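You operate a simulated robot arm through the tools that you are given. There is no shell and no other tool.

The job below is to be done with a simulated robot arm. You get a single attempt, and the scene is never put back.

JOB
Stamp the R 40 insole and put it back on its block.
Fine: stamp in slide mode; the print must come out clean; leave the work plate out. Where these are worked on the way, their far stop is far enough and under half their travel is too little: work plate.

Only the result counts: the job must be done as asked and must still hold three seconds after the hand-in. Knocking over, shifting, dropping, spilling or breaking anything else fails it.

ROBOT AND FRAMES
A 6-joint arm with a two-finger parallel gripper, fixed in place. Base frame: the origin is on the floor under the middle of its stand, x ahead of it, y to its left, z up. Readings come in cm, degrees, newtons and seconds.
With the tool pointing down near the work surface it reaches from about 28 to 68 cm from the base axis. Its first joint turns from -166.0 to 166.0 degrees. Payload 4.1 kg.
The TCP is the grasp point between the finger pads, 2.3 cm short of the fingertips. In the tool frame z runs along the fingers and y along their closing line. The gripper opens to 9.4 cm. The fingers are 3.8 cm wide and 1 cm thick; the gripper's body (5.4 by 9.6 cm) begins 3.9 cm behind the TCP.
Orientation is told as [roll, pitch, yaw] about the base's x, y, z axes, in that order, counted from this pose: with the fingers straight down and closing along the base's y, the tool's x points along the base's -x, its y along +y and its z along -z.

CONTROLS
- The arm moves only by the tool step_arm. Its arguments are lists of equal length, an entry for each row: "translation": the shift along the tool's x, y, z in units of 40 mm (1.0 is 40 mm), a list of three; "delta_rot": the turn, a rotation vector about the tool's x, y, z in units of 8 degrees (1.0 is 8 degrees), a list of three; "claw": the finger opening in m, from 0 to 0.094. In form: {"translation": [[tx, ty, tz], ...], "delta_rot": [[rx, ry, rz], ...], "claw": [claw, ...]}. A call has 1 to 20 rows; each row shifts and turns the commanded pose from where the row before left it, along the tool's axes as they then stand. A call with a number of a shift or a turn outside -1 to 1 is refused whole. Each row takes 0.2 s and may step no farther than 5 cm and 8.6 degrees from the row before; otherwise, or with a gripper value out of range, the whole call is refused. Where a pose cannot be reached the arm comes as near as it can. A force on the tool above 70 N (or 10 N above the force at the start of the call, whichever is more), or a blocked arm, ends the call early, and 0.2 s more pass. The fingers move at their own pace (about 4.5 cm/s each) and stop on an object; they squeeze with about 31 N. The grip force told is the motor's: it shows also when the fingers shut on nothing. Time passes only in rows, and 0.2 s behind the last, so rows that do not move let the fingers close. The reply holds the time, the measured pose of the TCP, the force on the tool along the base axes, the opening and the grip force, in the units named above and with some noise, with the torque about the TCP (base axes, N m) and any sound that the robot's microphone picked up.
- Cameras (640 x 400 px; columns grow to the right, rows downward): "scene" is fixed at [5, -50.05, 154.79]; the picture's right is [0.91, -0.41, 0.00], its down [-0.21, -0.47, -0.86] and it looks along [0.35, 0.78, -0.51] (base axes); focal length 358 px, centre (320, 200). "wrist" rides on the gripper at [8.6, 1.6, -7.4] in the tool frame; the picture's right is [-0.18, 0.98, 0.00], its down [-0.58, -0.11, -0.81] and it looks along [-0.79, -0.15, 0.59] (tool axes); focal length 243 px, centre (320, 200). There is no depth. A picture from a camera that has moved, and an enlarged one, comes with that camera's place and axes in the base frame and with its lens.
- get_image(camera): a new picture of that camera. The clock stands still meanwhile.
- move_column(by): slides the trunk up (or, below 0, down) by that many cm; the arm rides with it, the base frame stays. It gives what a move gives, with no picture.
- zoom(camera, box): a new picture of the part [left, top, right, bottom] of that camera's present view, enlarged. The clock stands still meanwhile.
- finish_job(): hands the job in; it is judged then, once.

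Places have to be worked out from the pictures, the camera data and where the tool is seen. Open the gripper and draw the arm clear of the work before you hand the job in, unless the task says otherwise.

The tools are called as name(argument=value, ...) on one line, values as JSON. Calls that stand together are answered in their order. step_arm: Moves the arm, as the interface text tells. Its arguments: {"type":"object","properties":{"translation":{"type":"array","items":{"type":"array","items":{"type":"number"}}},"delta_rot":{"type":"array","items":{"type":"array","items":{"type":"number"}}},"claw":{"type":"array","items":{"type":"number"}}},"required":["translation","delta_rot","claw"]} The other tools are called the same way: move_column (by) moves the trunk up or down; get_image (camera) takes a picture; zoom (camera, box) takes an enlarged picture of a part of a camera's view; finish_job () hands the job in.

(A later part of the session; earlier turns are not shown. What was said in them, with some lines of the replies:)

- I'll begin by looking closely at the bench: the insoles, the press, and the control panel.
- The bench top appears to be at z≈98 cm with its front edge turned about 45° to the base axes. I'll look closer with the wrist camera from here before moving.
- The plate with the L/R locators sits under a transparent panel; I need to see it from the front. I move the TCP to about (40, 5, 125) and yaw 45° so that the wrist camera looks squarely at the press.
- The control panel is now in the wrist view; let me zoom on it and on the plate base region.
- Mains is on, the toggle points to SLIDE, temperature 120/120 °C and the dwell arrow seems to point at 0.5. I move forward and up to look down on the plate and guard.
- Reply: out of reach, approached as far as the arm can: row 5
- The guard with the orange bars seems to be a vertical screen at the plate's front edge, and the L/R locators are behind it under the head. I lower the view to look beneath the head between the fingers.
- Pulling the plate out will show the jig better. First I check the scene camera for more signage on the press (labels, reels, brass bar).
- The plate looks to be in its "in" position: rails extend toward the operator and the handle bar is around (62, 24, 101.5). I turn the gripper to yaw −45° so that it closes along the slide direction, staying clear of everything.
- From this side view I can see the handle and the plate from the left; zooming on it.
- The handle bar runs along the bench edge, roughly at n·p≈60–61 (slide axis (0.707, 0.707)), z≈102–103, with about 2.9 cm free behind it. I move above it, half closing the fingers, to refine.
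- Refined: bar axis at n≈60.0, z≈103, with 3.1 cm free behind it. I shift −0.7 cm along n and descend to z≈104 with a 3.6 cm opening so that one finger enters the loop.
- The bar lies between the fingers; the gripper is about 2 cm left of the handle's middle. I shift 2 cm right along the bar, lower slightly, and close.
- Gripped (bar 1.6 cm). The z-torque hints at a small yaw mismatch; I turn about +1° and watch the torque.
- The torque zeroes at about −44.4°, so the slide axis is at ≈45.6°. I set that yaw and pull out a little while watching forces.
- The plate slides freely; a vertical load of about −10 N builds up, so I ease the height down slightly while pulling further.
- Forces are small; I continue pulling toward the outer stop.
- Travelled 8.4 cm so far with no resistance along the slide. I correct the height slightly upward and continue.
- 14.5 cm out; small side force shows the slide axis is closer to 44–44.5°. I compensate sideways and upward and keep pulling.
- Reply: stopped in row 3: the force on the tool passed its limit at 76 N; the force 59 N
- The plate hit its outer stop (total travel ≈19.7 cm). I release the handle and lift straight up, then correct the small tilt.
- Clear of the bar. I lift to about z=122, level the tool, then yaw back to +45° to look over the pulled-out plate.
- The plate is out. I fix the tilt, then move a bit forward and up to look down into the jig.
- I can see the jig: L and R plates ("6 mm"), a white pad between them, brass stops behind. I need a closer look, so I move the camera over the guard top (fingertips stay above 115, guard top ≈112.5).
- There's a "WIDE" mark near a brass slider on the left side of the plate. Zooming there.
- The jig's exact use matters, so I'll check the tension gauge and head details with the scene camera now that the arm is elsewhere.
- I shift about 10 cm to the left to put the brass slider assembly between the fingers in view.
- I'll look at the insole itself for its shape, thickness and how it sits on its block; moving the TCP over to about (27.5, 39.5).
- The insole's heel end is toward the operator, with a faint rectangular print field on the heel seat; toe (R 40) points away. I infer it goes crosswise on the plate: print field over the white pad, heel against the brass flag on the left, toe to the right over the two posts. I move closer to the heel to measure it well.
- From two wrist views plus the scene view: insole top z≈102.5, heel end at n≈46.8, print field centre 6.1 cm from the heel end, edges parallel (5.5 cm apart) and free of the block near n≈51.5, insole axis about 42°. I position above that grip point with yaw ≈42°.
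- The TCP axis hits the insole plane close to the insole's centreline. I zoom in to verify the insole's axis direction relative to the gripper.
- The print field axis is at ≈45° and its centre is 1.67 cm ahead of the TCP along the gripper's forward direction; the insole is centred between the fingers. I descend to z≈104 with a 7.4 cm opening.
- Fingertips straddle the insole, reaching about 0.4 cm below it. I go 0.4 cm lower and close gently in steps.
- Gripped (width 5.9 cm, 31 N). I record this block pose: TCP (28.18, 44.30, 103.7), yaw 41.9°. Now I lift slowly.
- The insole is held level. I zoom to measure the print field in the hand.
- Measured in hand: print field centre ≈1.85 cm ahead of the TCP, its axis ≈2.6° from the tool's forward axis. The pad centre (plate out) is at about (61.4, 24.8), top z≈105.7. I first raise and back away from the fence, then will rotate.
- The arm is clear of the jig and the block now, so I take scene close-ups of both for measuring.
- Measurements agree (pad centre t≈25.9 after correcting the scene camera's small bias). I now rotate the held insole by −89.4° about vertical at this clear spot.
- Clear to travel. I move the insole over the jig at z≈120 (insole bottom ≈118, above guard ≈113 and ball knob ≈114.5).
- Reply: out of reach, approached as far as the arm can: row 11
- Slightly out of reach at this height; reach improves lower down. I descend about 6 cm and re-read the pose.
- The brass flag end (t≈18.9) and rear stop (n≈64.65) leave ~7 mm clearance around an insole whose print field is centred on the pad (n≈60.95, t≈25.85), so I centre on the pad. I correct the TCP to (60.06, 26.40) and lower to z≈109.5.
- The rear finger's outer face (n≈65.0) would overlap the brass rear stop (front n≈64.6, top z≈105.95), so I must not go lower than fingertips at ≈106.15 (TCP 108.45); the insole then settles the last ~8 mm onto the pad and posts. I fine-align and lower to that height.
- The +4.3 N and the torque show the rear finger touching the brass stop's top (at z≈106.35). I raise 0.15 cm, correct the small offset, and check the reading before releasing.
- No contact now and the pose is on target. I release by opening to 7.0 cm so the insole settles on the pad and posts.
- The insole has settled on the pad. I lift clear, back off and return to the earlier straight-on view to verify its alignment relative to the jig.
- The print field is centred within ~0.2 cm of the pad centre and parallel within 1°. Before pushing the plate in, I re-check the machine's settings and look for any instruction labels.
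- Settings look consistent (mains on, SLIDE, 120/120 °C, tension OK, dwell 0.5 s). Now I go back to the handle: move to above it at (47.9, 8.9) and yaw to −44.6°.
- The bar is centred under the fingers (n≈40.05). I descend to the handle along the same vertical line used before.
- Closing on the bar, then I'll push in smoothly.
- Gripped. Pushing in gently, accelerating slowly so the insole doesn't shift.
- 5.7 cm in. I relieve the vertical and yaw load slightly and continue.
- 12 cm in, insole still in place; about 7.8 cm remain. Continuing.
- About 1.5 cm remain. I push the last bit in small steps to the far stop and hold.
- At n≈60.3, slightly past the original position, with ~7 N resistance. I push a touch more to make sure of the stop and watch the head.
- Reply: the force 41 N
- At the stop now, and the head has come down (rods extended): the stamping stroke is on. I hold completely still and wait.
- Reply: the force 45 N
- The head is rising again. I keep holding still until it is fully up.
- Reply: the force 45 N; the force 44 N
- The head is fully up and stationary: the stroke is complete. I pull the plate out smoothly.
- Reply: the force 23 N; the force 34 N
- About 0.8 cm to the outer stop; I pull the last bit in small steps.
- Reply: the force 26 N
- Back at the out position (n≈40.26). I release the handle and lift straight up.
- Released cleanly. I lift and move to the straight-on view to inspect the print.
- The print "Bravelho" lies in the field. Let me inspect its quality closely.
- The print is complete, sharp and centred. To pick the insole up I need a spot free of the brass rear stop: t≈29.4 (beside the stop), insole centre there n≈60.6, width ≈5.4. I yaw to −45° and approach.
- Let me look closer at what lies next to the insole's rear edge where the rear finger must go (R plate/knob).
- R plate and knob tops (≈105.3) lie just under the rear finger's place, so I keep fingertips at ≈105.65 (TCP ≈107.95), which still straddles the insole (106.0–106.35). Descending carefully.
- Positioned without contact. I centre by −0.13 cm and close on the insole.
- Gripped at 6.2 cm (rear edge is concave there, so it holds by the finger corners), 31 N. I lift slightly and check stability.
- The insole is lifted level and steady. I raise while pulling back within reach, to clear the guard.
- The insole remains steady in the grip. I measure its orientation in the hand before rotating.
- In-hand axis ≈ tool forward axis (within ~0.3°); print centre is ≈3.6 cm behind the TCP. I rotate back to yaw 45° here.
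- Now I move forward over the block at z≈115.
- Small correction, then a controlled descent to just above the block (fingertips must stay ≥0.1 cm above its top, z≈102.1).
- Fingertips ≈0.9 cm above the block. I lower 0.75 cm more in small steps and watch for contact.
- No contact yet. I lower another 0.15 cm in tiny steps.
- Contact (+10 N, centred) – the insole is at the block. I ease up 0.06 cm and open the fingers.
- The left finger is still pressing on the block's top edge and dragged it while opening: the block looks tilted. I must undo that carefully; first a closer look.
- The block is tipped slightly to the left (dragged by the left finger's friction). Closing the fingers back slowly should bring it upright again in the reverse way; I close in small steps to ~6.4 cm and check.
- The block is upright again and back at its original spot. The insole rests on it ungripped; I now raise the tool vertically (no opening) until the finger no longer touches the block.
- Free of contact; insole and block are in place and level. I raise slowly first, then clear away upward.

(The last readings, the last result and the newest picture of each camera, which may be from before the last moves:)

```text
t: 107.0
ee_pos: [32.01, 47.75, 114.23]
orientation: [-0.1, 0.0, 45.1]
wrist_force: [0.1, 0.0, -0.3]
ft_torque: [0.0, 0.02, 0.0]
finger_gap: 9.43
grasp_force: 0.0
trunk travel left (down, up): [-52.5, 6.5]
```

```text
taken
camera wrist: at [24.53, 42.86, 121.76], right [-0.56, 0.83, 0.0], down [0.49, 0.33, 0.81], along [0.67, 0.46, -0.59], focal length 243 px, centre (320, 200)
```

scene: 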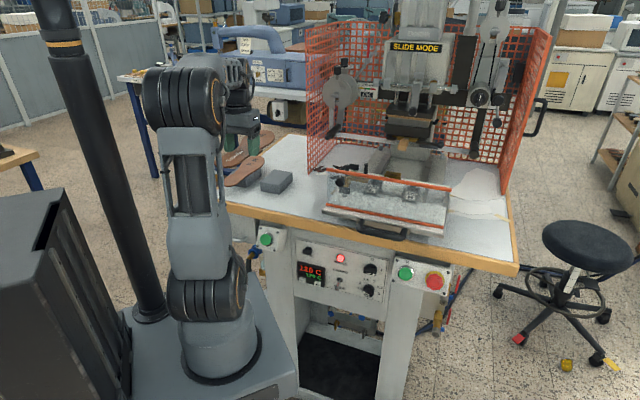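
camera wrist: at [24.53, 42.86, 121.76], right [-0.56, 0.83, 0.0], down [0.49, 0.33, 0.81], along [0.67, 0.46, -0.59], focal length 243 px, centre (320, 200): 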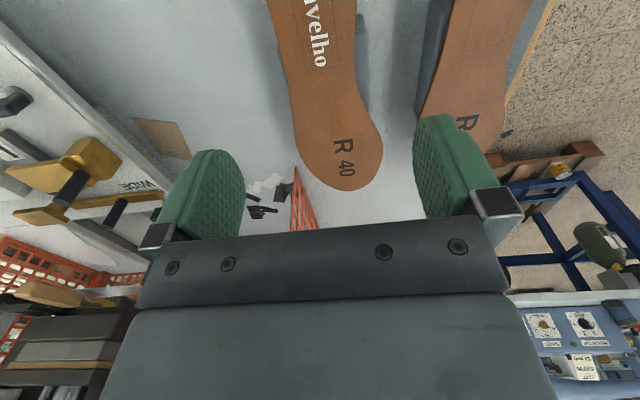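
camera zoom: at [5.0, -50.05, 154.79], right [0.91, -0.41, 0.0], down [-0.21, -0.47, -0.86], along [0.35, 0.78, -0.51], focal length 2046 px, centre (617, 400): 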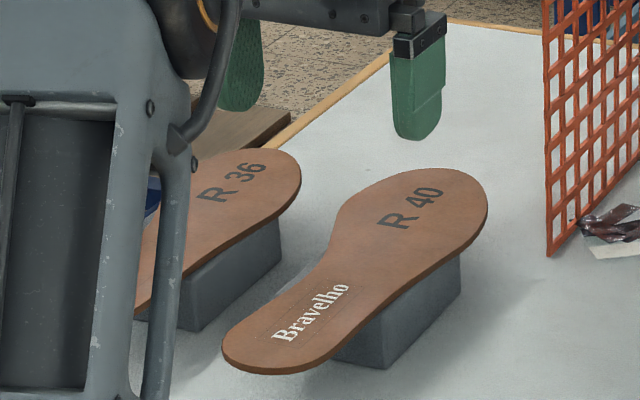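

The insole lies flat on its block. I withdraw the arm to a clear pose.

step_arm(translation=[[0.5, 0, -0.8], [0.8, 0, -0.5], [0.8, 0, -0.5], [0.8, -0.3, -0.3], [0.3, -0.9, -0.2], [0, -0.9, -0.2], [0, -0.9, -0.2], [0, -0.9, 0], [-0.4, -0.9, 0], [-0.4, -0.9, 0], [0, 0, 0]], delta_rot=[[0, 0, 0], [0, 0, 0], [0, 0, 0], [0, 0, 0], [0, 0, 0], [0, 0, 0], [0, 0, 0], [0, 0, 0], [0, 0, 0], [0, 0, 0], [0, 0, 0]], claw=[0.094, 0.094, 0.094, 0.094, 0.094, 0.094, 0.094, 0.094, 0.094, 0.094, 0.094])

get_image(camera="scene")

zoom(camera="scene", box=[200, 130, 360, 230])

zoom(camera="scene", box=[310, 130, 486, 250])

```text
t: 109.4
ee_pos: [41.41, 25.34, 124.73]
orientation: [0.1, -0.1, 45.1]
wrist_force: [0.4, 0.4, 0.3]
ft_torque: [-0.03, 0.02, 0.0]
finger_gap: 9.43
grasp_force: 0.1
trunk travel left (down, up): [-52.5, 6.5]
```

```text
taken
```

scene: 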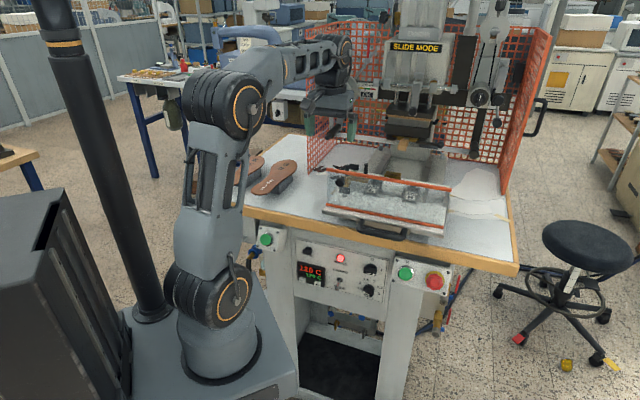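

```text
4.00 times, centred on (280, 180) of scene
camera zoom: at [5.0, -50.05, 154.79], right [0.91, -0.41, 0.0], down [-0.21, -0.47, -0.86], along [0.35, 0.78, -0.51], focal length 1432 px, centre (480, 280)
```

zoom: 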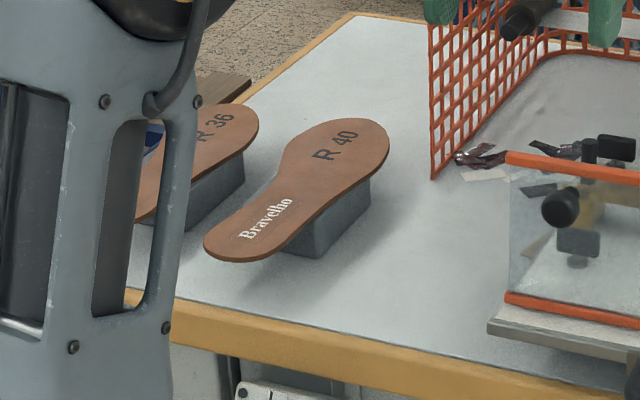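

```text
3.33 times, centred on (398, 190) of scene
camera zoom: at [5.0, -50.05, 154.79], right [0.91, -0.41, 0.0], down [-0.21, -0.47, -0.86], along [0.35, 0.78, -0.51], focal length 1194 px, centre (60, 233)
```

zoom: 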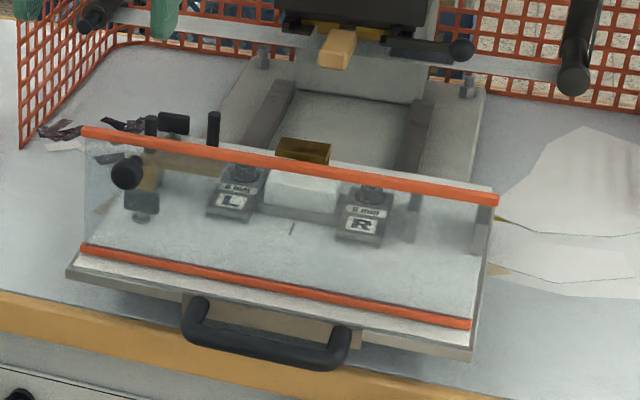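

Insole and block match their original positions, the plate is out, the print is clean. I retract the arm fully toward its starting pose before handing in.

step_arm(translation=[[0.85, -0.09, -0.29], [0.85, -0.09, -0.29], [0.85, -0.09, -0.29], [0.85, -0.09, -0.29], [0.85, -0.09, -0.29], [0.85, -0.09, -0.29], [0, 0, 0], [0, 0, 0]], delta_rot=[[0, 0, 0], [0, 0, 0], [0, 0, 0], [0, 0, 0], [0, 0, 0], [0, 0, 0], [0, 0, 0], [0, 0, 0]], claw=[0.094, 0.094, 0.094, 0.094, 0.094, 0.094, 0.094, 0.094])

get_image(camera="scene")

zoom(camera="scene", box=[200, 130, 360, 230])

```text
t: 111.2
ee_pos: [28.32, 9.26, 131.89]
orientation: [0.1, -0.1, 45.0]
wrist_force: [-0.2, 0.9, 0.9]
ft_torque: [0.03, 0.04, 0.0]
finger_gap: 9.39
grasp_force: 0.0
trunk travel left (down, up): [-52.5, 6.5]
```

```text
taken
```

scene: 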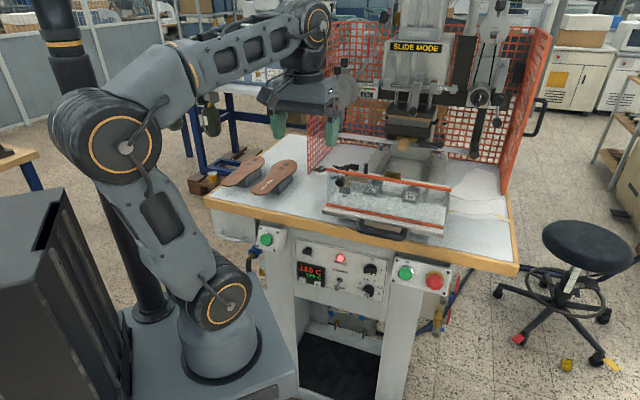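

```text
4.00 times, centred on (280, 180) of scene
camera zoom: at [5.0, -50.05, 154.79], right [0.91, -0.41, 0.0], down [-0.21, -0.47, -0.86], along [0.35, 0.78, -0.51], focal length 1432 px, centre (480, 280)
```

zoom: 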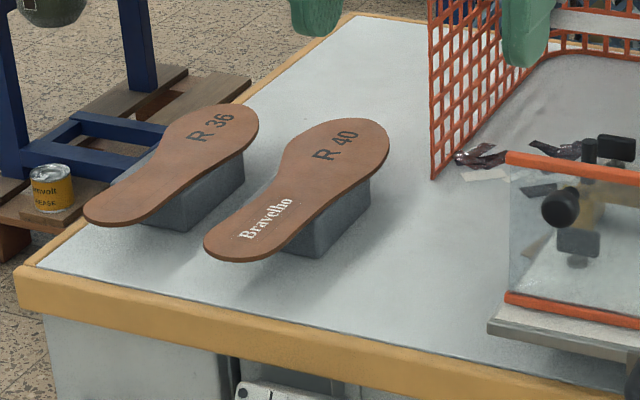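

The R 40 insole is stamped and lies on its block just as before. The work plate is out, nothing else has moved, and the arm is clear with the gripper open, so I hand the job in.

finish_job()

```text
The job is handed in.
```

The R 40 insole is stamped and back on its block, and I've handed the job in. I don't have the judge's result.

- **Stamp:** The machine was in slide mode. I pushed the plate in once to its far stop, the head came down and rose again, and I then pulled the plate out. The print reads "Bravelho", sits centred in the marked field on the heel, and looked sharp and complete up close. I left the settings as they were: 120 °C, 0.5 s and tension showing OK.
- **Work plate:** It is out, at the same point as its outer stop.
- **Block:** While I was setting the insole down, a finger caught the block's top edge and tipped it slightly. I reversed the move and it stood upright again. In the last camera picture, the block and insole are within a few millimetres of where they started.
- **Arm:** It is back near its starting position with the gripper open, clear of the bench.
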